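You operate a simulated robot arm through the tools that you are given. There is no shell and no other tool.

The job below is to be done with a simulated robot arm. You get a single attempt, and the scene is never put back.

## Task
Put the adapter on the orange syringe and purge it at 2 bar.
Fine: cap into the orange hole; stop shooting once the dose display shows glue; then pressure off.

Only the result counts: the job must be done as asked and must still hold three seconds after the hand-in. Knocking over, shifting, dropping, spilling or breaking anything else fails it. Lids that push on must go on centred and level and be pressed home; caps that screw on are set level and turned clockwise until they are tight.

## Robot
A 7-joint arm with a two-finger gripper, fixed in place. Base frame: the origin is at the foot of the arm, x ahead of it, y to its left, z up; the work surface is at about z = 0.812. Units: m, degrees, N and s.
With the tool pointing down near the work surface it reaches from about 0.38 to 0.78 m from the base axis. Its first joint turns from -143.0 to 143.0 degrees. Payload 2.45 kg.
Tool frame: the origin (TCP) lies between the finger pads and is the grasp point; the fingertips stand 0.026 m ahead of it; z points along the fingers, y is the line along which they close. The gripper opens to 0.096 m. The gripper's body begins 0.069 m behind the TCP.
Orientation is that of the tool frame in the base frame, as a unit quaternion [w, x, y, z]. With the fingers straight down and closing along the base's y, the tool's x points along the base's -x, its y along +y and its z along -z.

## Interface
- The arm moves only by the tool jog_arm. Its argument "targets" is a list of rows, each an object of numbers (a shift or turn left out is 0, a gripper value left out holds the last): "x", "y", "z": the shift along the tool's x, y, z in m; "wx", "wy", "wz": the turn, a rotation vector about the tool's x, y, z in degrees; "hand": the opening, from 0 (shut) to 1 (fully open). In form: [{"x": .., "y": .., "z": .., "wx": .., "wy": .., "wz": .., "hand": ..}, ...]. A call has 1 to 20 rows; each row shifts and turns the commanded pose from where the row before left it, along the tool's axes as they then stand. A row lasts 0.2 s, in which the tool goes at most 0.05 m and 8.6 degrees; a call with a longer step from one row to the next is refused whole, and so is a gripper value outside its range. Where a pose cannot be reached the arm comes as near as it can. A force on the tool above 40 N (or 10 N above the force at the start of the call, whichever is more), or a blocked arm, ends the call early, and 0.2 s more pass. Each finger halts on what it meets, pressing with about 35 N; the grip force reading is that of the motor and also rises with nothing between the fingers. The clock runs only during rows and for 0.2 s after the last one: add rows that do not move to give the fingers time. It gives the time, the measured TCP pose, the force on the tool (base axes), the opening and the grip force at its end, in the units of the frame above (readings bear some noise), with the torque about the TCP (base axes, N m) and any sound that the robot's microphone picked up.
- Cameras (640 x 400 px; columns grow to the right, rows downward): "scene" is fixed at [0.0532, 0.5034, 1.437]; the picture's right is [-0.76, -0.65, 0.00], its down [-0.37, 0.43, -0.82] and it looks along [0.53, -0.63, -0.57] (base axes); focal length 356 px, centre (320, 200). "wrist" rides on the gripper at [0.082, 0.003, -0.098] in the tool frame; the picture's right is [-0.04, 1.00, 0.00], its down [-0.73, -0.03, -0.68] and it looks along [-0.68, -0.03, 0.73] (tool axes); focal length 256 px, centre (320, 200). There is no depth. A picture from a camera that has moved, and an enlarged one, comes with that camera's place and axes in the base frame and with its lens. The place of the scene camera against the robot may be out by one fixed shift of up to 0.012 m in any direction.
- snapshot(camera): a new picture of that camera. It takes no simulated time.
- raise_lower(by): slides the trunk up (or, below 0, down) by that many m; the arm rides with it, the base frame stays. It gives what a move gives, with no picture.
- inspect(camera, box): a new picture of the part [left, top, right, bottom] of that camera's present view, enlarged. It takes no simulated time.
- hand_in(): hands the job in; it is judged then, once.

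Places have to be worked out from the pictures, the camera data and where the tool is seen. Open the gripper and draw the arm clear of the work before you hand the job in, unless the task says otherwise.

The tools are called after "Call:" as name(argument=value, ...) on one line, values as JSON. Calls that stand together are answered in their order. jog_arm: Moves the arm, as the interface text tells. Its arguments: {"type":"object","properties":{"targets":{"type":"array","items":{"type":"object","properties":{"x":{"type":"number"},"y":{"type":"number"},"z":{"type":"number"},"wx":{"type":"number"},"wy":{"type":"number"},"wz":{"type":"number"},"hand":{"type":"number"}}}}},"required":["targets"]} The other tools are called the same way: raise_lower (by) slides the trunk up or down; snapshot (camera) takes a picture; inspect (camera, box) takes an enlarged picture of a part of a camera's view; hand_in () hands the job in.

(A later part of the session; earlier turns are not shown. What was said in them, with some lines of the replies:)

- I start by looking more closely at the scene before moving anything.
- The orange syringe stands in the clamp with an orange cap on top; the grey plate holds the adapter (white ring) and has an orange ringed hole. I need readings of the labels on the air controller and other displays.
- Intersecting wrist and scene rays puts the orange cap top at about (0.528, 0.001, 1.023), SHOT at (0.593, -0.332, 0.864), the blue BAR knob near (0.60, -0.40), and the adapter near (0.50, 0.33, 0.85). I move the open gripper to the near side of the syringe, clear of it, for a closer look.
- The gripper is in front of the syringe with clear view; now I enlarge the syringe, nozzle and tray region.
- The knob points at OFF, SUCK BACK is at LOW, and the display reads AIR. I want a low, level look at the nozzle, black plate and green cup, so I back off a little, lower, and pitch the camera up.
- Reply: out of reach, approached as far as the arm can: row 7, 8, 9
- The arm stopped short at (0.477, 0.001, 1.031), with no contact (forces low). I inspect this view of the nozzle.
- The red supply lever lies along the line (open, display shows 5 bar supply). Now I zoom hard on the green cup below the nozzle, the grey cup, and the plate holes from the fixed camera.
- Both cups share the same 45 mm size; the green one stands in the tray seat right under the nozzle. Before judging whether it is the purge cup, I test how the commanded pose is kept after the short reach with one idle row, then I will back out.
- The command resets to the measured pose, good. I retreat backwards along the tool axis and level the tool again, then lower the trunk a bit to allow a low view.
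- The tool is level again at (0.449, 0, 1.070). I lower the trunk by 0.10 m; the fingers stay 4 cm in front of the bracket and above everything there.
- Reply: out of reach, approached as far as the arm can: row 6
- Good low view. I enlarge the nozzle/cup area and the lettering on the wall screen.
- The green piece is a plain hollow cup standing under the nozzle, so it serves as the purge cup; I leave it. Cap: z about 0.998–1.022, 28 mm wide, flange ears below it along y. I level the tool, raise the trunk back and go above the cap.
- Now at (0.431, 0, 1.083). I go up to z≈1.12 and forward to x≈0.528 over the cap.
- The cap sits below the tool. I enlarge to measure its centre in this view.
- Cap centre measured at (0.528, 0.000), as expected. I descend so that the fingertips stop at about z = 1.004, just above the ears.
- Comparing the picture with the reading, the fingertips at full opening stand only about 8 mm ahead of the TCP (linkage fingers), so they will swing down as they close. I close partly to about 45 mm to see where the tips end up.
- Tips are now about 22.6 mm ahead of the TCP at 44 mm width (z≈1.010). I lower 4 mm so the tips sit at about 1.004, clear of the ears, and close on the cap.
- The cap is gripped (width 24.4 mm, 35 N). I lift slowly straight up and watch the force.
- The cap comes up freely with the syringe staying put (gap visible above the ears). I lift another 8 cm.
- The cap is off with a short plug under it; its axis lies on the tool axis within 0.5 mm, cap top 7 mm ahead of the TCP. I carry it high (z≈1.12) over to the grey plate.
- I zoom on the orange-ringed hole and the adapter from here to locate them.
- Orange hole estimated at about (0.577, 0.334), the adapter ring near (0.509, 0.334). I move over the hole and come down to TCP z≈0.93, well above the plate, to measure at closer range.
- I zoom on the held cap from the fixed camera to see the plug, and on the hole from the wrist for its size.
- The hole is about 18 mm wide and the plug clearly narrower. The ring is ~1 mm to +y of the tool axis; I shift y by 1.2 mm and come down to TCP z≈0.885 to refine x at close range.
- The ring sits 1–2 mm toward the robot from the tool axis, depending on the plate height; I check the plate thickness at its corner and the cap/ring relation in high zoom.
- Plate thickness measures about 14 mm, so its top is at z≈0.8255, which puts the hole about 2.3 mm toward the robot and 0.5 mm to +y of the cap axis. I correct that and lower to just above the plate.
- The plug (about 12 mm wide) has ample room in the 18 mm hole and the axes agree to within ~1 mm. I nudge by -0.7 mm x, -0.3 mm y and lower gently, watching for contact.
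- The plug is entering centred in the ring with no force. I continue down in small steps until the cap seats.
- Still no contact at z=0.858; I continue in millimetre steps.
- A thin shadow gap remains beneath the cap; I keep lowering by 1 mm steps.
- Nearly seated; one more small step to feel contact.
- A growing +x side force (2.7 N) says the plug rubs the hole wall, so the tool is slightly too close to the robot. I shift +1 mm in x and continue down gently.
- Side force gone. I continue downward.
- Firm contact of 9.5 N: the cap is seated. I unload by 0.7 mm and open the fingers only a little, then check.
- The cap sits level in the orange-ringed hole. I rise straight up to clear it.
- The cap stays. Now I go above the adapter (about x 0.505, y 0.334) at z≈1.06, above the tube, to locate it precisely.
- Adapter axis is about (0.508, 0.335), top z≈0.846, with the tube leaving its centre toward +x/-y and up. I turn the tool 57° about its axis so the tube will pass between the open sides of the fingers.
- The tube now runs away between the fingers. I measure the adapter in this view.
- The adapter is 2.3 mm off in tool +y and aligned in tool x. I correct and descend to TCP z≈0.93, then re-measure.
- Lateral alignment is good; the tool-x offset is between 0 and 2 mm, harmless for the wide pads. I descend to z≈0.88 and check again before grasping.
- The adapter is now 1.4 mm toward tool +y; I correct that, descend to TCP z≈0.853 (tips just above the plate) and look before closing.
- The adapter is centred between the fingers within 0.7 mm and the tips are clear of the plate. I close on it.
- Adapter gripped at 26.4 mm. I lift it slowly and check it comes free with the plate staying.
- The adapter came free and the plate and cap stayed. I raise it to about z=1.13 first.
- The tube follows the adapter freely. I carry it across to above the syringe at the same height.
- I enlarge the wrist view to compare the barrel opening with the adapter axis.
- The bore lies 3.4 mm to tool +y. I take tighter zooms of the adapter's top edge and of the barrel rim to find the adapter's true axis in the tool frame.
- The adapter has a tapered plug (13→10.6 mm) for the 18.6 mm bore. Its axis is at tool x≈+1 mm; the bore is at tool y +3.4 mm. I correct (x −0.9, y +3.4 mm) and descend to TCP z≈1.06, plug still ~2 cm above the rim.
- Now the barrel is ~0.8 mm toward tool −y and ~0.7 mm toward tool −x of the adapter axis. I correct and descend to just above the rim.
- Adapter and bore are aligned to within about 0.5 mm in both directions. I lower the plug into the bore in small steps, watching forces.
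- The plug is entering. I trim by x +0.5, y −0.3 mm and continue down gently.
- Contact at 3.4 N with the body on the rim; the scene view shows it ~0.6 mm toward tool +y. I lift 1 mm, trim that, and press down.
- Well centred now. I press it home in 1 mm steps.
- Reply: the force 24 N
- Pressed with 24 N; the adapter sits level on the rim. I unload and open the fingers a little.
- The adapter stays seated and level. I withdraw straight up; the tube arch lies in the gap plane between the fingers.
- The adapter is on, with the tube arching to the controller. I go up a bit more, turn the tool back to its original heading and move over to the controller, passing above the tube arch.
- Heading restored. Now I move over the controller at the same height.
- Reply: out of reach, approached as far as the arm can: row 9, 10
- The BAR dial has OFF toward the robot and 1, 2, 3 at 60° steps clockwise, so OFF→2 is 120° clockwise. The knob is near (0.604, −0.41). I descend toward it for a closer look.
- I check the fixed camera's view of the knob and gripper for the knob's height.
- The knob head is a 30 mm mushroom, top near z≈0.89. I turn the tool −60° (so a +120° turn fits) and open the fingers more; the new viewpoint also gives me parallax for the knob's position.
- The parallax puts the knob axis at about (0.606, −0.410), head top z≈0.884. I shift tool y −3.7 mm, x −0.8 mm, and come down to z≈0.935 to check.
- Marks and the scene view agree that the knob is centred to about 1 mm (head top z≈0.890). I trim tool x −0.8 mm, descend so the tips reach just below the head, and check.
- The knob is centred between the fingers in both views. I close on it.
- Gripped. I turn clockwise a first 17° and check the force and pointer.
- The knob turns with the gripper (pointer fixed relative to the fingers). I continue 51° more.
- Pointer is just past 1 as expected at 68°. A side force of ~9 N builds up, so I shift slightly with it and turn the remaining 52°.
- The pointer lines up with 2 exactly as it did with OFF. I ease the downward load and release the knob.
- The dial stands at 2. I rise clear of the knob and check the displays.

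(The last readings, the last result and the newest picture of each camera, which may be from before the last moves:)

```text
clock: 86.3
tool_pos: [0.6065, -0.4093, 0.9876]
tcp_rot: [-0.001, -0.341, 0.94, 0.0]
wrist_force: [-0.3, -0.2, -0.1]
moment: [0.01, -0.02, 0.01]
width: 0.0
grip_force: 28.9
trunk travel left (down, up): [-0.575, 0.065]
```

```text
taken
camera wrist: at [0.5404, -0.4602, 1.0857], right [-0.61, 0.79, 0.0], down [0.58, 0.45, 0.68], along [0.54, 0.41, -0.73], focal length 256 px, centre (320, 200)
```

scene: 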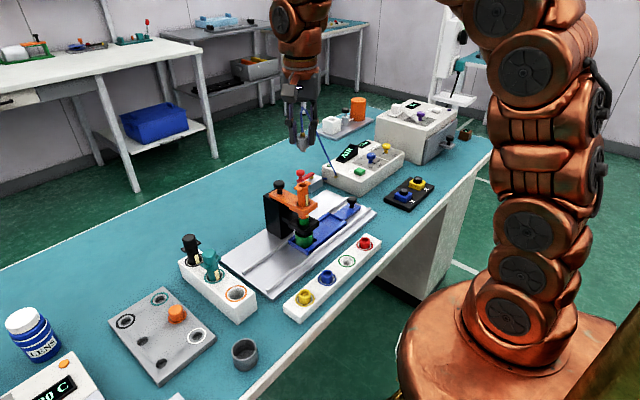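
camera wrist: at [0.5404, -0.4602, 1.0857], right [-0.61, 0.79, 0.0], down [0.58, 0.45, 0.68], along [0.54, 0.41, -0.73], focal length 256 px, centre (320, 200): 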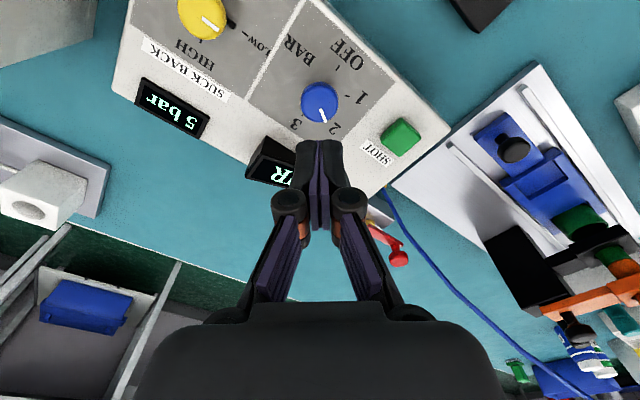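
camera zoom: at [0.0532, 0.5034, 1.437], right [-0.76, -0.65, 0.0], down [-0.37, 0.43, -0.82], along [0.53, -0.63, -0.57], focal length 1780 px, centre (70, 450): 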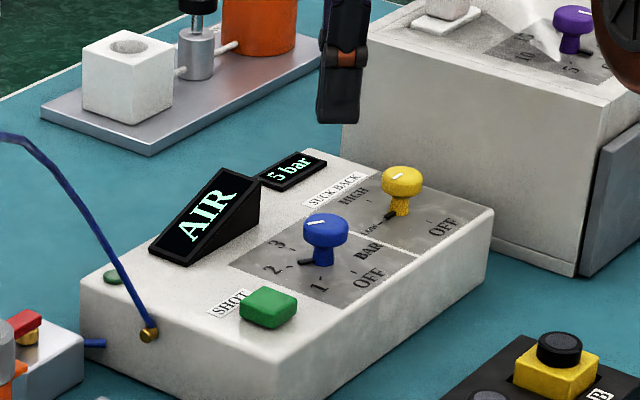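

The knob shows 2, the dose display still AIR. The SHOT button is at about (0.588, −0.328); I move the closed fingers above it.

Call:
jog_arm(targets=[{"x": -0.0193, "y": 0.0371}, {"x": -0.0193, "y": 0.0371}, {"z": 0.02}, {"z": 0.02}, {}, {}])

Call:
snapshot(camera="wrist")

Call:
inspect(camera="wrist", box=[270, 70, 390, 190])

Call:
inspect(camera="scene", box=[320, 110, 420, 190])

```text
clock: 87.7
tool_pos: [0.588, -0.3277, 0.948]
tcp_rot: [0.0, -0.341, 0.94, 0.0]
wrist_force: [-0.3, 0.9, -0.6]
moment: [-0.04, 0.02, 0.03]
width: 0.0
grip_force: 28.3
trunk travel left (down, up): [-0.575, 0.065]
```

```text
taken
camera wrist: at [0.5227, -0.3783, 1.0459], right [-0.61, 0.79, 0.0], down [0.58, 0.45, 0.68], along [0.54, 0.41, -0.73], focal length 256 px, centre (320, 200)
```

wrist: 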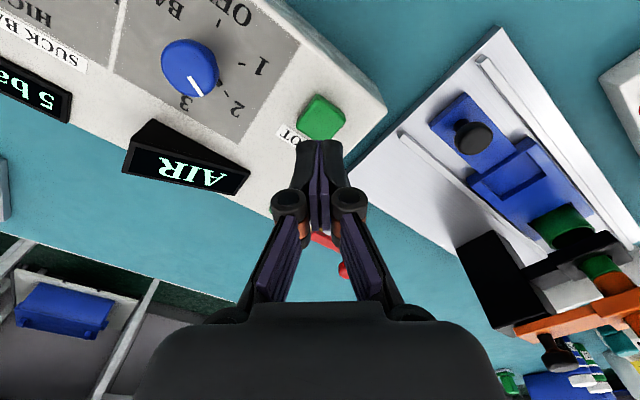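

```text
3.33 times, centred on (330, 130) of wrist
camera zoom: at [0.5227, -0.3783, 1.0459], right [-0.61, 0.79, 0.0], down [0.58, 0.45, 0.68], along [0.54, 0.41, -0.73], focal length 853 px, centre (287, 433)
```

zoom: 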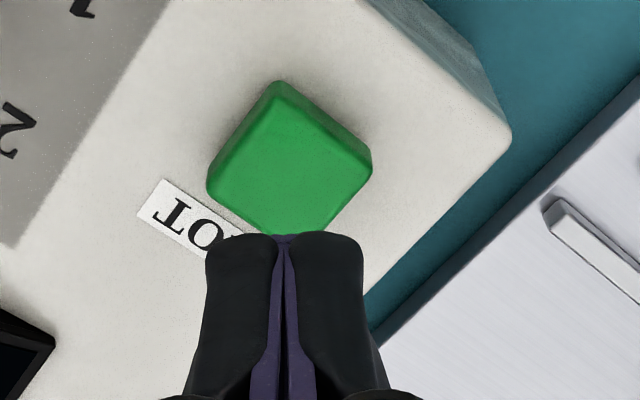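

```text
5.00 times, centred on (370, 150) of scene
camera zoom: at [0.0532, 0.5034, 1.437], right [-0.76, -0.65, 0.0], down [-0.37, 0.43, -0.82], along [0.53, -0.63, -0.57], focal length 1780 px, centre (70, 450)
```

zoom: 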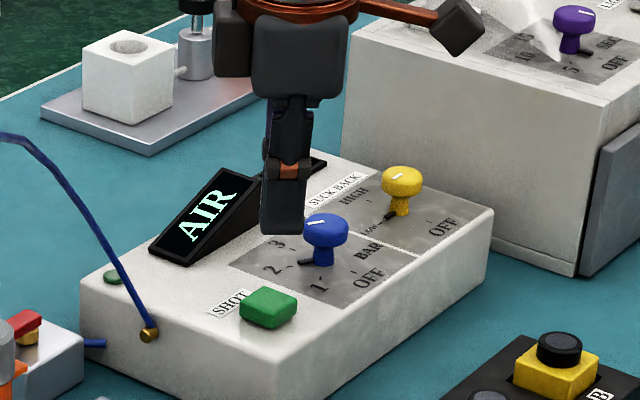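

Alignment over SHOT is within a few mm; I trim 4 mm forward, and lower the closed fingertips to just above the button.

Call:
jog_arm(targets=[{"x": -0.004}, {"z": 0.02}, {"z": 0.018}, {}, {}])

Call:
inspect(camera="wrist", box=[260, 90, 380, 210])

Call:
inspect(camera="scene", box=[330, 130, 390, 190])

```text
clock: 88.9
tool_pos: [0.5902, -0.326, 0.9095]
tcp_rot: [0.0, -0.341, 0.94, 0.0]
wrist_force: [-0.1, -0.1, 0.6]
moment: [0.05, 0.0, 0.0]
width: 0.0001
grip_force: 28.2
trunk travel left (down, up): [-0.575, 0.065]
```

```text
3.33 times, centred on (320, 150) of wrist
camera zoom: at [0.5259, -0.3758, 1.0081], right [-0.61, 0.79, 0.0], down [0.58, 0.45, 0.68], along [0.54, 0.41, -0.73], focal length 853 px, centre (320, 367)
```

zoom: 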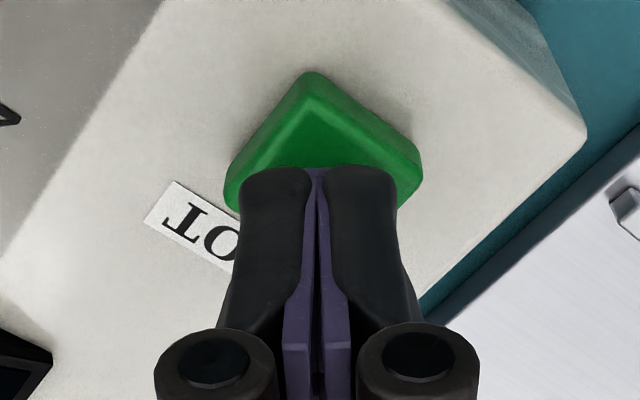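

```text
6.67 times, centred on (360, 160) of scene
camera zoom: at [0.0532, 0.5034, 1.437], right [-0.76, -0.65, 0.0], down [-0.37, 0.43, -0.82], along [0.53, -0.63, -0.57], focal length 2374 px, centre (53, 467)
```

zoom: 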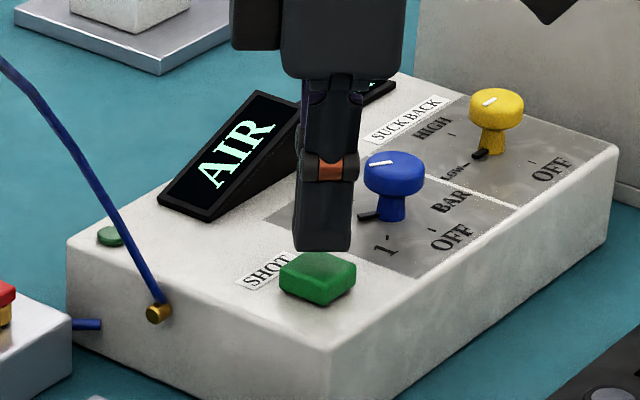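

The tips are about 15 mm above the button and centred. I lower gradually to touch.

Call:
jog_arm(targets=[{"z": 0.006}, {"z": 0.004}, {"z": 0.002}, {}])

Call:
inspect(camera="scene", box=[330, 130, 390, 190])

```text
clock: 89.9
tool_pos: [0.5897, -0.3256, 0.899]
tcp_rot: [-0.001, -0.341, 0.94, 0.0]
wrist_force: [0.4, 0.9, 0.5]
moment: [-0.01, 0.02, 0.02]
width: 0.006
grip_force: 29.0
trunk travel left (down, up): [-0.575, 0.065]
```

```text
6.67 times, centred on (360, 160) of scene
camera zoom: at [0.0532, 0.5034, 1.437], right [-0.76, -0.65, 0.0], down [-0.37, 0.43, -0.82], along [0.53, -0.63, -0.57], focal length 2374 px, centre (53, 467)
```

zoom: 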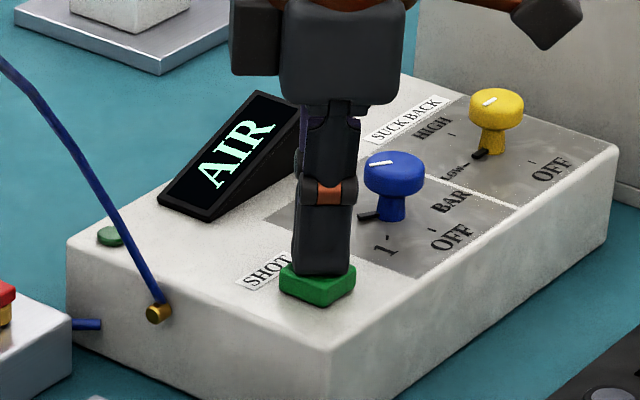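

The fingertips appear to touch the button; the finger width crept to 6 mm. I look closely.

Call:
inspect(camera="wrist", box=[260, 90, 380, 210])

Call:
inspect(camera="scene", box=[345, 160, 375, 185])

```text
3.33 times, centred on (320, 150) of wrist
camera zoom: at [0.5257, -0.3758, 0.9959], right [-0.61, 0.79, 0.0], down [0.58, 0.45, 0.68], along [0.54, 0.41, -0.73], focal length 853 px, centre (320, 367)
```

zoom: 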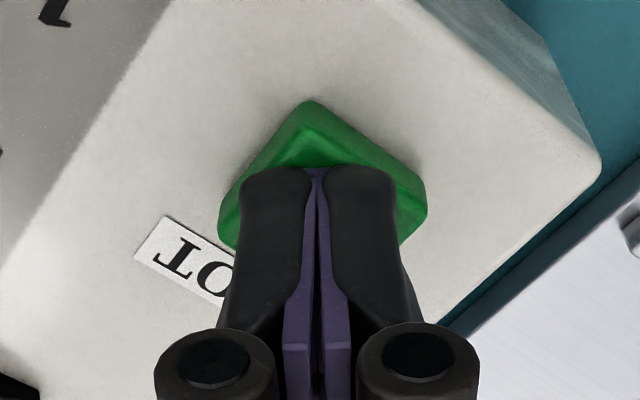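

```text
16.00 times, centred on (360, 172) of scene
camera zoom: at [0.0532, 0.5034, 1.437], right [-0.76, -0.65, 0.0], down [-0.37, 0.43, -0.82], along [0.53, -0.63, -0.57], focal length 5697 px, centre (-320, 640)
```

zoom: 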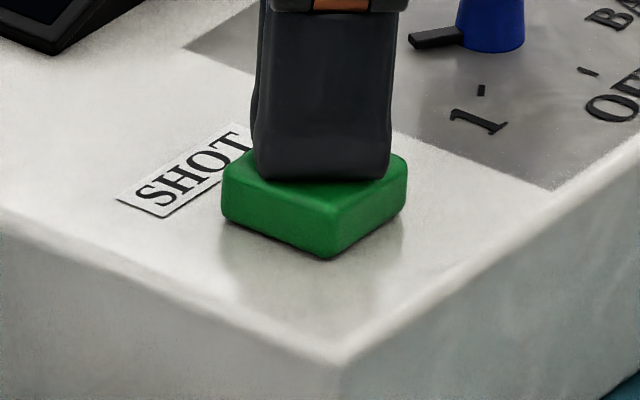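

The fingers are closed, tips on or just above the button. I press in 1 mm steps, checking the display each time.

Call:
jog_arm(targets=[{"z": 0.001}])

Call:
jog_arm(targets=[{"z": 0.001}])

Call:
inspect(camera="scene", box=[330, 130, 390, 190])

```text
clock: 90.3
tool_pos: [0.5906, -0.3256, 0.8974]
tcp_rot: [0.0, -0.341, 0.94, -0.001]
wrist_force: [-0.7, 1.3, 0.3]
moment: [0.03, 0.01, 0.03]
width: 0.006
grip_force: 28.4
trunk travel left (down, up): [-0.575, 0.065]
```

```text
clock: 90.7
tool_pos: [0.5893, -0.3253, 0.8964]
tcp_rot: [0.0, -0.341, 0.94, -0.001]
wrist_force: [0.5, -0.1, 1.3]
moment: [-0.01, -0.04, 0.0]
width: 0.006
grip_force: 28.7
trunk travel left (down, up): [-0.575, 0.065]
```

```text
6.67 times, centred on (360, 160) of scene
camera zoom: at [0.0532, 0.5034, 1.437], right [-0.76, -0.65, 0.0], down [-0.37, 0.43, -0.82], along [0.53, -0.63, -0.57], focal length 2374 px, centre (53, 467)
```

zoom: 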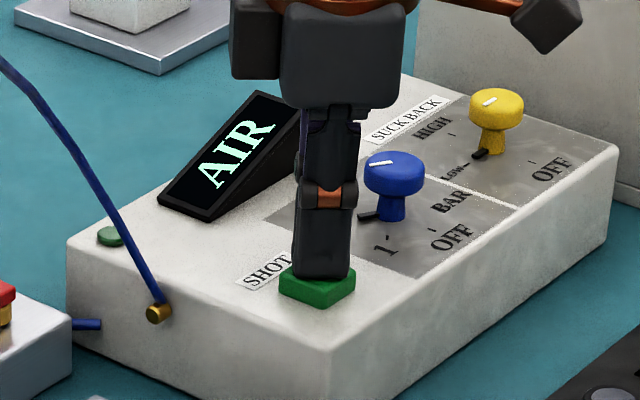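

Still light contact (1.3 N) and AIR shown. I press further.

Call:
jog_arm(targets=[{"z": 0.001}])

Call:
jog_arm(targets=[{"z": 0.001}])

Call:
inspect(camera="scene", box=[330, 130, 390, 190])

```text
clock: 91.1
tool_pos: [0.591, -0.3253, 0.8961]
tcp_rot: [0.0, -0.341, 0.94, -0.001]
wrist_force: [1.1, 0.0, 1.8]
moment: [-0.03, -0.04, 0.04]
width: 0.0059
grip_force: 28.6
trunk travel left (down, up): [-0.575, 0.065]
heard: click
```

```text
clock: 91.5
tool_pos: [0.5889, -0.3253, 0.8941]
tcp_rot: [0.0, -0.341, 0.94, 0.0]
wrist_force: [1.0, 0.1, 2.4]
moment: [0.04, -0.01, 0.04]
width: 0.0058
grip_force: 28.6
trunk travel left (down, up): [-0.575, 0.065]
```

```text
6.67 times, centred on (360, 160) of scene
camera zoom: at [0.0532, 0.5034, 1.437], right [-0.76, -0.65, 0.0], down [-0.37, 0.43, -0.82], along [0.53, -0.63, -0.57], focal length 2374 px, centre (53, 467)
```

zoom: 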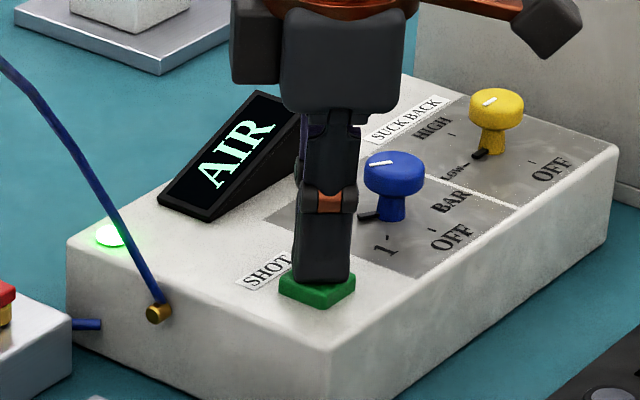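

Click and the green lamp is lit: shooting. I hold still and watch the display in short intervals.

Call:
jog_arm(targets=[{}])

Call:
inspect(camera="scene", box=[330, 130, 390, 190])

Call:
inspect(camera="scene", box=[280, 195, 330, 255])

```text
clock: 91.9
tool_pos: [0.5889, -0.3238, 0.8929]
tcp_rot: [0.0, -0.341, 0.94, -0.001]
wrist_force: [0.8, 1.0, 3.1]
moment: [-0.01, -0.03, 0.01]
width: 0.0059
grip_force: 27.9
trunk travel left (down, up): [-0.575, 0.065]
```

```text
6.67 times, centred on (360, 160) of scene
camera zoom: at [0.0532, 0.5034, 1.437], right [-0.76, -0.65, 0.0], down [-0.37, 0.43, -0.82], along [0.53, -0.63, -0.57], focal length 2374 px, centre (53, 467)
```

zoom: 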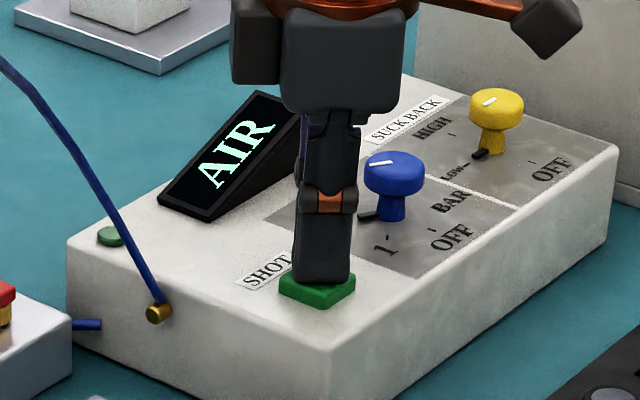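

```text
6.67 times, centred on (305, 225) of scene
camera zoom: at [0.0532, 0.5034, 1.437], right [-0.76, -0.65, 0.0], down [-0.37, 0.43, -0.82], along [0.53, -0.63, -0.57], focal length 2374 px, centre (420, 33)
```

zoom: 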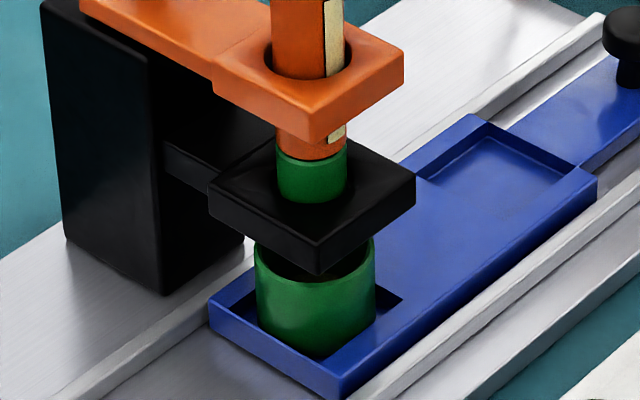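

The lamp went out after about half a second: each press is one timed shot, display still AIR. I release and press again for the next shot.

Call:
jog_arm(targets=[{"z": -0.004}, {}])

Call:
inspect(camera="scene", box=[330, 130, 390, 190])

```text
clock: 92.5
tool_pos: [0.5899, -0.3258, 0.8972]
tcp_rot: [-0.001, -0.341, 0.94, 0.0]
wrist_force: [-1.0, -0.3, 1.9]
moment: [-0.03, 0.04, 0.02]
width: 0.006
grip_force: 28.5
trunk travel left (down, up): [-0.575, 0.065]
```

```text
6.67 times, centred on (360, 160) of scene
camera zoom: at [0.0532, 0.5034, 1.437], right [-0.76, -0.65, 0.0], down [-0.37, 0.43, -0.82], along [0.53, -0.63, -0.57], focal length 2374 px, centre (53, 467)
```

zoom: 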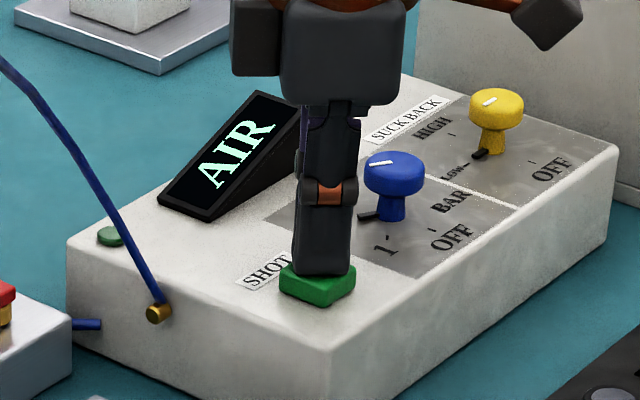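

I raise 2 mm more to make sure the button is released, then press again.

Call:
jog_arm(targets=[{"z": -0.002}, {}, {"z": 0.003}, {"z": 0.003}])

Call:
inspect(camera="scene", box=[330, 130, 390, 190])

```text
clock: 93.5
tool_pos: [0.5897, -0.3266, 0.8949]
tcp_rot: [0.0, -0.341, 0.94, 0.0]
wrist_force: [0.3, -0.1, 2.9]
moment: [0.06, -0.03, 0.0]
width: 0.0059
grip_force: 28.1
trunk travel left (down, up): [-0.575, 0.065]
heard: click
```

```text
6.67 times, centred on (360, 160) of scene
camera zoom: at [0.0532, 0.5034, 1.437], right [-0.76, -0.65, 0.0], down [-0.37, 0.43, -0.82], along [0.53, -0.63, -0.57], focal length 2374 px, centre (53, 467)
```

zoom: 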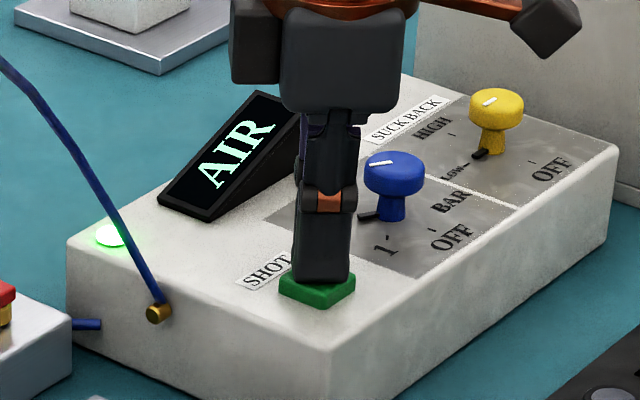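

Second click, lamp on. I wait for the shot to end and read the display.

Call:
jog_arm(targets=[{}, {}])

Call:
inspect(camera="scene", box=[330, 130, 390, 190])

```text
clock: 94.1
tool_pos: [0.5901, -0.3256, 0.894]
tcp_rot: [0.0, -0.342, 0.94, 0.0]
wrist_force: [0.0, 2.3, 3.2]
moment: [0.03, 0.02, -0.02]
width: 0.006
grip_force: 28.8
trunk travel left (down, up): [-0.575, 0.065]
```

```text
6.67 times, centred on (360, 160) of scene
camera zoom: at [0.0532, 0.5034, 1.437], right [-0.76, -0.65, 0.0], down [-0.37, 0.43, -0.82], along [0.53, -0.63, -0.57], focal length 2374 px, centre (53, 467)
```

zoom: 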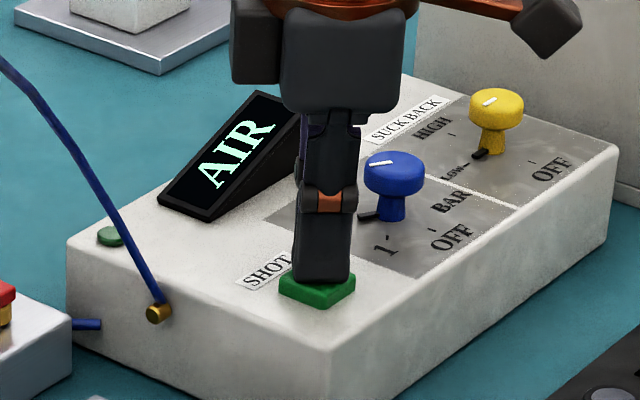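

Still AIR after two shots. Third shot: release fully, press, wait.

Call:
jog_arm(targets=[{"z": -0.006}, {}, {"z": 0.003}, {"z": 0.003}, {}, {}, {}])

Call:
inspect(camera="scene", box=[330, 130, 390, 190])

Call:
inspect(camera="scene", box=[280, 165, 330, 255])

```text
clock: 95.7
tool_pos: [0.5909, -0.3262, 0.8933]
tcp_rot: [-0.001, -0.341, 0.94, 0.0]
wrist_force: [0.0, -0.5, 1.4]
moment: [0.0, -0.03, 0.01]
width: 0.0057
grip_force: 28.3
trunk travel left (down, up): [-0.575, 0.065]
heard: click
```

```text
6.67 times, centred on (360, 160) of scene
camera zoom: at [0.0532, 0.5034, 1.437], right [-0.76, -0.65, 0.0], down [-0.37, 0.43, -0.82], along [0.53, -0.63, -0.57], focal length 2374 px, centre (53, 467)
```

zoom: 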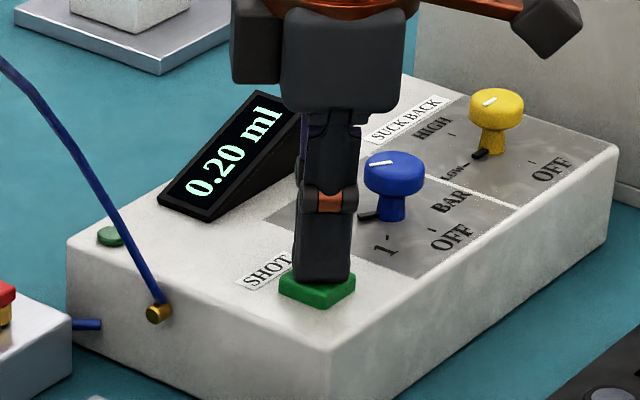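

```text
4.44 times, centred on (305, 210) of scene
camera zoom: at [0.0532, 0.5034, 1.437], right [-0.76, -0.65, 0.0], down [-0.37, 0.43, -0.82], along [0.53, -0.63, -0.57], focal length 1582 px, centre (387, 156)
```

zoom: 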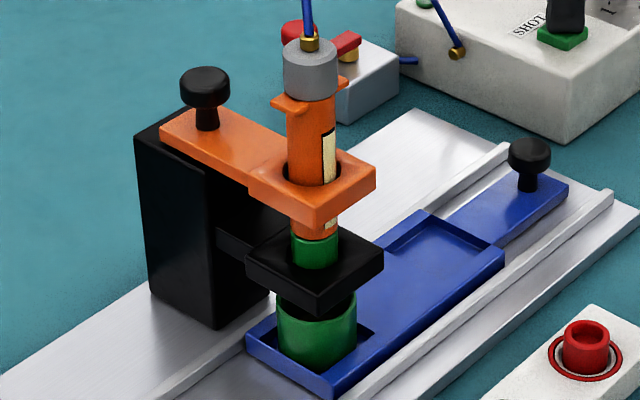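

The dose display now reads 0.20 ml: glue has come. No more shots. I rise straight off the button and go back toward the pressure knob.

Call:
jog_arm(targets=[{"z": -0.01}, {"z": -0.03}, {"z": -0.03}, {"z": -0.025}, {}, {}])

Call:
inspect(camera="scene", box=[320, 110, 420, 190])

```text
clock: 97.1
tool_pos: [0.5898, -0.3256, 0.9877]
tcp_rot: [0.0, -0.341, 0.94, 0.0]
wrist_force: [-0.1, -0.4, -0.8]
moment: [-0.03, 0.02, -0.01]
width: 0.0
grip_force: 28.4
trunk travel left (down, up): [-0.575, 0.065]
```

```text
5.00 times, centred on (370, 150) of scene
camera zoom: at [0.0532, 0.5034, 1.437], right [-0.76, -0.65, 0.0], down [-0.37, 0.43, -0.82], along [0.53, -0.63, -0.57], focal length 1780 px, centre (70, 450)
```

zoom: 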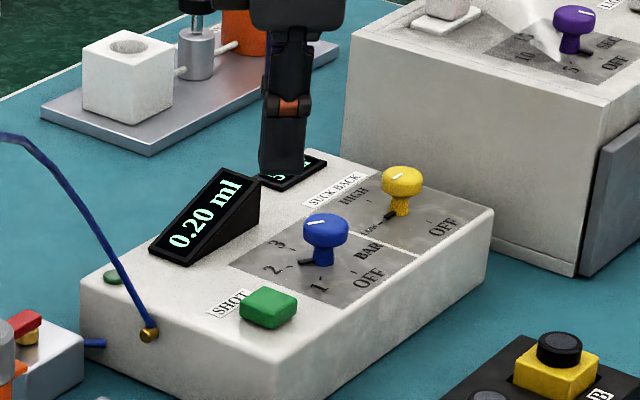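

The reading holds at 0.20 ml. I move back over the knob, open the fingers and turn the tool to the +60° heading I released it at.

Call:
jog_arm(targets=[{"x": 0.021, "y": -0.037}, {"x": 0.021, "y": -0.037, "hand": 0.62}, {"wz": 8.4}, {"wz": 8.4}, {"wz": 8.4}, {"wz": 8.4}, {"wz": 8.4}, {"wz": 8.4}, {"wz": 8.4}, {"wz": 8.4}, {"wz": 8.4}, {"wz": 8.4}, {"wz": 8.4}, {"wz": 8.0}, {}, {}])

Call:
inspect(camera="wrist", box=[250, 50, 390, 190])

```text
clock: 100.5
tool_pos: [0.606, -0.4088, 0.989]
tcp_rot: [0.0, 0.504, 0.864, 0.0]
wrist_force: [0.0, 0.0, -0.2]
moment: [-0.01, 0.01, 0.0]
width: 0.0597
grip_force: 0.0
trunk travel left (down, up): [-0.575, 0.065]
```

```text
2.86 times, centred on (320, 120) of wrist
camera zoom: at [0.5685, -0.3371, 1.0867], right [0.89, 0.46, 0.0], down [0.34, -0.65, 0.68], along [0.31, -0.6, -0.73], focal length 731 px, centre (320, 429)
```

zoom: 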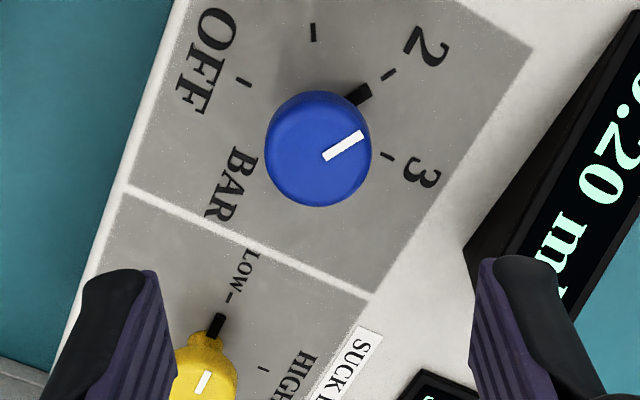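

The knob is centred again (pointer on 2). I descend to the same gripping height.

Call:
jog_arm(targets=[{"y": -0.0005}, {"z": 0.03}, {"z": 0.03}, {"z": 0.02}, {"z": 0.0115}, {}, {}])

Call:
inspect(camera="wrist", box=[250, 90, 390, 230])

```text
clock: 102.1
tool_pos: [0.6051, -0.4091, 0.8977]
tcp_rot: [-0.001, 0.504, 0.864, 0.001]
wrist_force: [-1.0, 0.0, -0.8]
moment: [0.01, -0.01, 0.0]
width: 0.0594
grip_force: 0.1
trunk travel left (down, up): [-0.575, 0.065]
```

```text
2.86 times, centred on (320, 160) of wrist
camera zoom: at [0.5678, -0.3368, 0.9956], right [0.89, 0.46, 0.0], down [0.34, -0.65, 0.68], along [0.31, -0.6, -0.73], focal length 731 px, centre (320, 314)
```

zoom: 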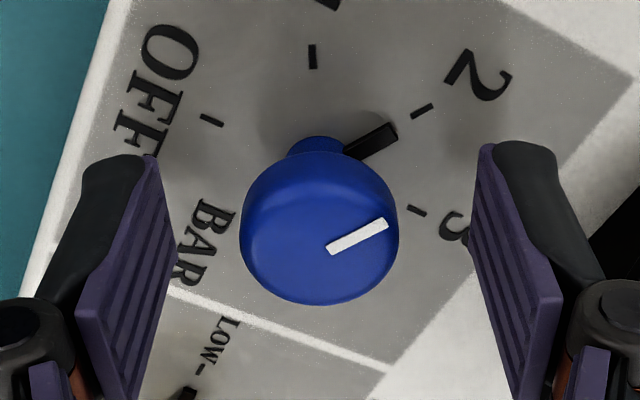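

Well aligned. I close on the knob and turn counter-clockwise toward OFF, first by 17°.

Call:
jog_arm(targets=[{"hand": 0}, {}, {}, {}, {}, {"wz": -8.5}, {"wz": -8.5}, {}])

Call:
inspect(camera="wrist", box=[250, 90, 390, 230])

```text
clock: 103.9
tool_pos: [0.6045, -0.4095, 0.8977]
tcp_rot: [0.001, 0.371, 0.929, 0.0]
wrist_force: [-8.0, 2.7, -1.9]
moment: [0.4, 0.57, -0.03]
width: 0.0288
grip_force: 45.2
trunk travel left (down, up): [-0.575, 0.065]
```

```text
2.86 times, centred on (320, 160) of wrist
camera zoom: at [0.5477, -0.3512, 0.9956], right [0.72, 0.7, 0.0], down [0.51, -0.53, 0.68], along [0.47, -0.49, -0.73], focal length 731 px, centre (320, 314)
```

zoom: 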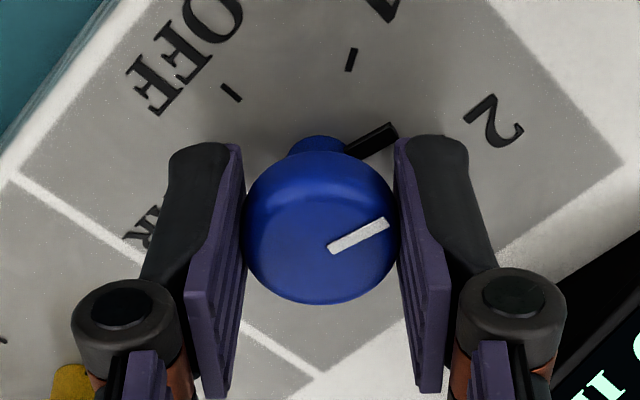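

Turning well; side force 8 N, so I shift slightly with it and continue 51°.

Call:
jog_arm(targets=[{"wz": -8.5, "x": 0.0006, "y": -0.0003}, {"wz": -8.5}, {"wz": -8.5}, {"wz": -8.5}, {"wz": -8.5}, {"wz": -8.5}, {}])

Call:
inspect(camera="wrist", box=[250, 90, 390, 230])

```text
clock: 105.5
tool_pos: [0.6044, -0.4108, 0.897]
tcp_rot: [0.0, -0.066, 0.998, -0.001]
wrist_force: [1.7, -8.7, 4.6]
moment: [-0.3, 0.45, 0.01]
width: 0.029
grip_force: 44.8
trunk travel left (down, up): [-0.575, 0.065]
```

```text
2.86 times, centred on (320, 160) of wrist
camera zoom: at [0.523, -0.4181, 0.9955], right [-0.09, 1.0, 0.0], down [0.73, 0.07, 0.68], along [0.68, 0.06, -0.73], focal length 731 px, centre (320, 314)
```

zoom: 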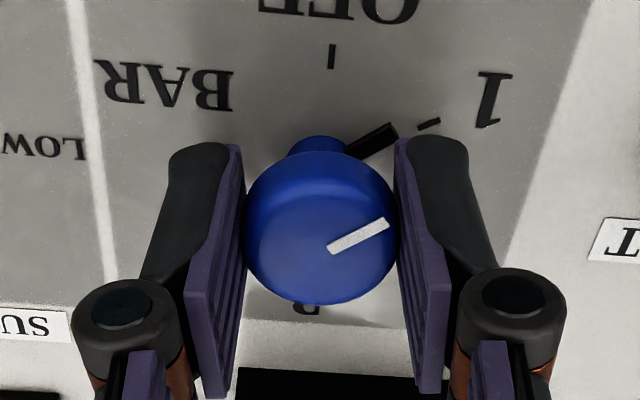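

Now just past 1 on the way back. I shift with the side force and turn the last 52° to OFF.

Call:
jog_arm(targets=[{"wz": -8.5, "y": -0.0007}, {"wz": -8.5}, {"wz": -8.5}, {"wz": -8.5}, {"wz": -8.5}, {"wz": -8.5}, {"wz": -1}, {}])

Call:
inspect(camera="wrist", box=[250, 90, 390, 230])

```text
clock: 107.3
tool_pos: [0.6059, -0.4097, 0.8982]
tcp_rot: [0.001, -0.497, 0.868, 0.0]
wrist_force: [11.6, -13.6, 12.1]
moment: [-0.02, -0.39, -0.03]
width: 0.0292
grip_force: 45.0
trunk travel left (down, up): [-0.575, 0.065]
```

```text
2.86 times, centred on (320, 160) of wrist
camera zoom: at [0.5606, -0.4801, 0.9956], right [-0.84, 0.54, 0.0], down [0.4, 0.62, 0.68], along [0.37, 0.57, -0.73], focal length 731 px, centre (320, 314)
```

zoom: 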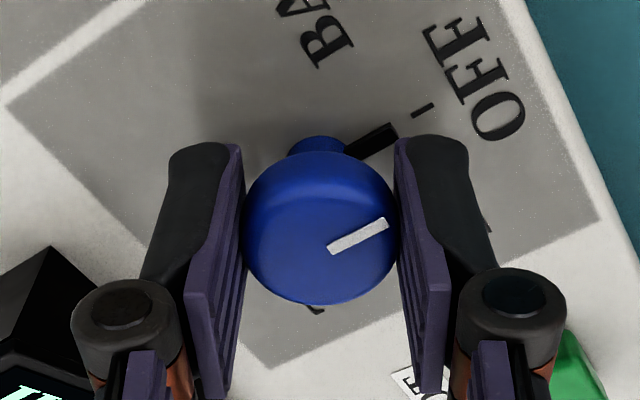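

The pointer is back at OFF. I relieve the side and down load, then release the knob.

Call:
jog_arm(targets=[{"y": -0.0012, "x": 0.0004, "z": -0.0008}, {}, {"hand": 0.3}, {"hand": 0.62}, {}, {}, {}])

Call:
inspect(camera="wrist", box=[250, 90, 390, 230])

Call:
inspect(camera="scene", box=[320, 110, 420, 190])

```text
clock: 108.9
tool_pos: [0.6037, -0.4101, 0.8984]
tcp_rot: [0.0, -0.496, 0.868, 0.0]
wrist_force: [-0.9, 0.0, 0.0]
moment: [0.03, -0.02, 0.0]
width: 0.0596
grip_force: 0.0
trunk travel left (down, up): [-0.575, 0.065]
```

```text
2.86 times, centred on (320, 160) of wrist
camera zoom: at [0.5609, -0.4805, 0.9962], right [-0.84, 0.54, 0.0], down [0.4, 0.62, 0.68], along [0.37, 0.57, -0.73], focal length 731 px, centre (320, 314)
```

zoom: 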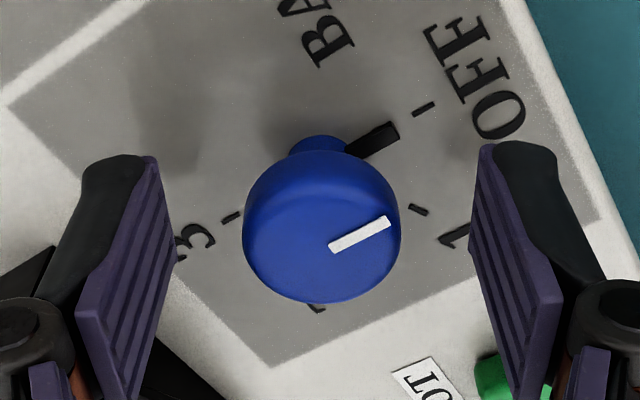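

```text
5.00 times, centred on (370, 150) of scene
camera zoom: at [0.0532, 0.5034, 1.437], right [-0.76, -0.65, 0.0], down [-0.37, 0.43, -0.82], along [0.53, -0.63, -0.57], focal length 1780 px, centre (70, 450)
```

zoom: 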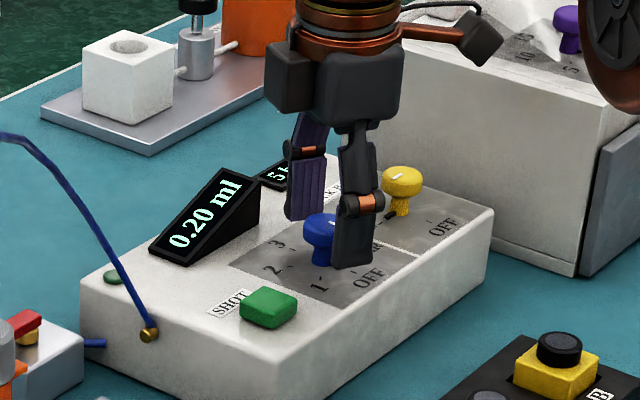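

Pressure knob is at OFF, display 0.20 ml. I rise, open the gripper fully and draw back toward the robot away from the tube.

Call:
jog_arm(targets=[{"z": -0.03}, {"z": -0.04}, {"z": -0.04}, {"z": -0.04}, {"wz": 8.5}, {"wz": 8.5}, {"wz": 8.5}, {"wz": 8.5}, {"wz": 8.5}, {"wz": 8.5}, {"wz": 8.5}, {"hand": 1, "x": 0.03, "z": -0.02}, {"x": 0.03, "z": -0.02}, {"x": 0.02}, {}, {}, {}])

Call:
snapshot(camera="scene")

Call:
snapshot(camera="wrist")

Call:
inspect(camera="scene", box=[250, 150, 350, 260])

Call:
inspect(camera="scene", box=[320, 110, 420, 190])

Call:
inspect(camera="scene", box=[100, 230, 280, 380])

```text
clock: 112.5
tool_pos: [0.524, -0.4108, 1.0888]
tcp_rot: [0.0, 0.0, 1.0, 0.0]
wrist_force: [0.0, -0.3, 0.1]
moment: [0.0, 0.01, 0.0]
width: 0.0961
grip_force: 0.1
trunk travel left (down, up): [-0.575, 0.065]
```

```text
taken
```

scene: 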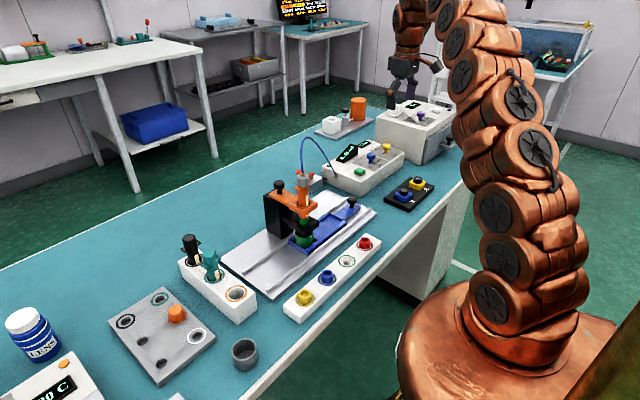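

```text
taken
camera wrist: at [0.443, -0.4086, 1.1865], right [0.04, 1.0, 0.0], down [0.73, -0.03, 0.68], along [0.68, -0.03, -0.73], focal length 256 px, centre (320, 200)
```

wrist: 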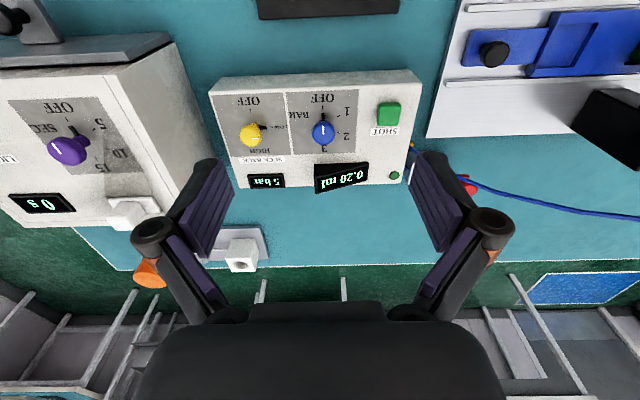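

```text
3.64 times, centred on (300, 205) of scene
camera zoom: at [0.0532, 0.5034, 1.437], right [-0.76, -0.65, 0.0], down [-0.37, 0.43, -0.82], along [0.53, -0.63, -0.57], focal length 1295 px, centre (393, 182)
```

zoom: 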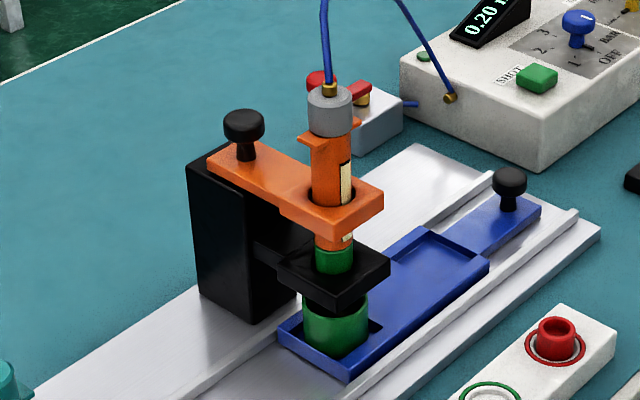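

```text
5.00 times, centred on (370, 150) of scene
camera zoom: at [0.0532, 0.5034, 1.437], right [-0.76, -0.65, 0.0], down [-0.37, 0.43, -0.82], along [0.53, -0.63, -0.57], focal length 1780 px, centre (70, 450)
```

zoom: 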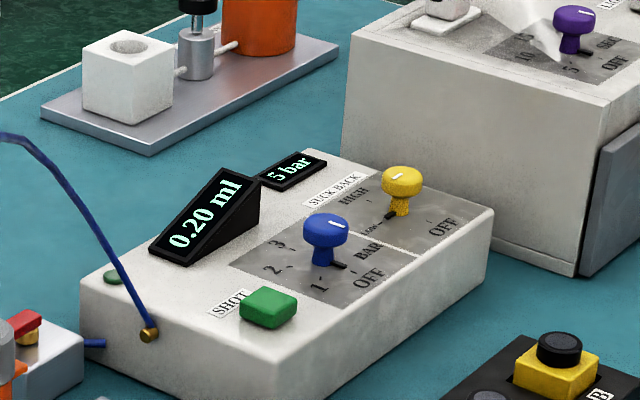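

```text
2.67 times, centred on (190, 305) of scene
camera zoom: at [0.0532, 0.5034, 1.437], right [-0.76, -0.65, 0.0], down [-0.37, 0.43, -0.82], along [0.53, -0.63, -0.57], focal length 949 px, centre (667, -80)
```

zoom: 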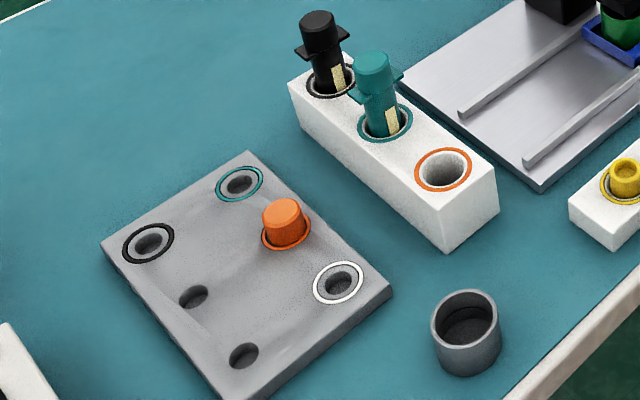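

Everything is in place. A last close look at the adapter and the knob pointer before handing in.

Call:
inspect(camera="scene", box=[285, 160, 325, 200])

Call:
inspect(camera="wrist", box=[280, 80, 380, 170])

Call:
inspect(camera="scene", box=[160, 295, 200, 330])

```text
10.00 times, centred on (305, 180) of scene
camera zoom: at [0.0532, 0.5034, 1.437], right [-0.76, -0.65, 0.0], down [-0.37, 0.43, -0.82], along [0.53, -0.63, -0.57], focal length 3560 px, centre (470, 400)
```

zoom: 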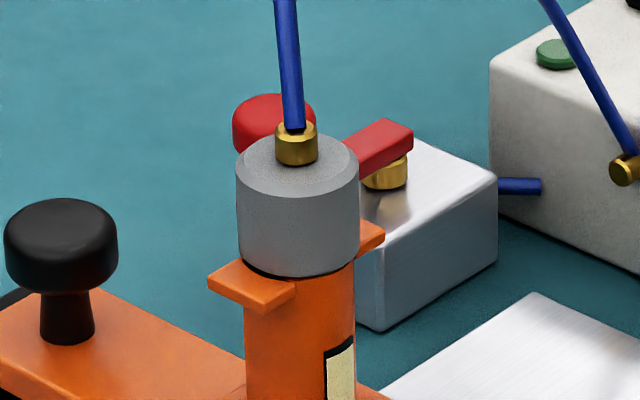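

```text
4.44 times, centred on (330, 125) of wrist
camera zoom: at [0.443, -0.4086, 1.1865], right [0.04, 1.0, 0.0], down [0.73, -0.03, 0.68], along [0.68, -0.03, -0.73], focal length 1138 px, centre (276, 533)
```

zoom: 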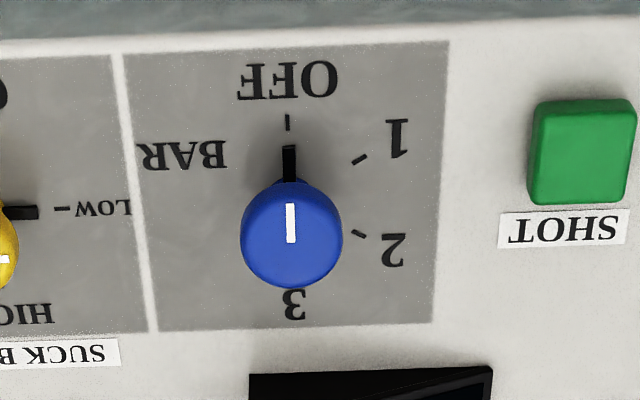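

```text
11.43 times, centred on (180, 312) of scene
camera zoom: at [0.0532, 0.5034, 1.437], right [-0.76, -0.65, 0.0], down [-0.37, 0.43, -0.82], along [0.53, -0.63, -0.57], focal length 4069 px, centre (1920, -1086)
```

zoom: 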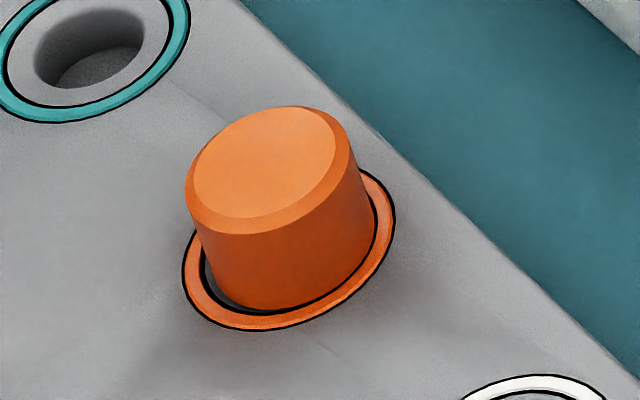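

The adapter sits level on the orange syringe, and the cap is in the orange-ringed hole. The dose display reads 0.20 ml, the pressure knob points at OFF, and the gripper is open and clear. I hand the job in.

Call:
hand_in()

```text
The job is handed in.
```

I put the adapter on the orange syringe and purged it at 2 bar. The job is handed in; I haven't seen the judgement.

- **Cap:** it came off the syringe and is in the orange-ringed hole of the grey plate.
- **Adapter:** it sits level on the barrel rim, less than 1 mm off centre as far as the pictures show. I pressed it home with about 24 N.
- **Purge:** with the knob at 2 bar, each press of SHOT gave one short timed shot. The dose display read AIR after the first two and 0.20 ml after the third, so I stopped there. The glue goes into the green cup that was already under the nozzle. I took that to be the purge cup, because the instructions did not name one.
- **Pressure:** the BAR knob is back at OFF. I did not touch the suck-back knob, which was at LOW from the start.

The gripper is open and clear of the work, and the last pictures showed nothing else moved.
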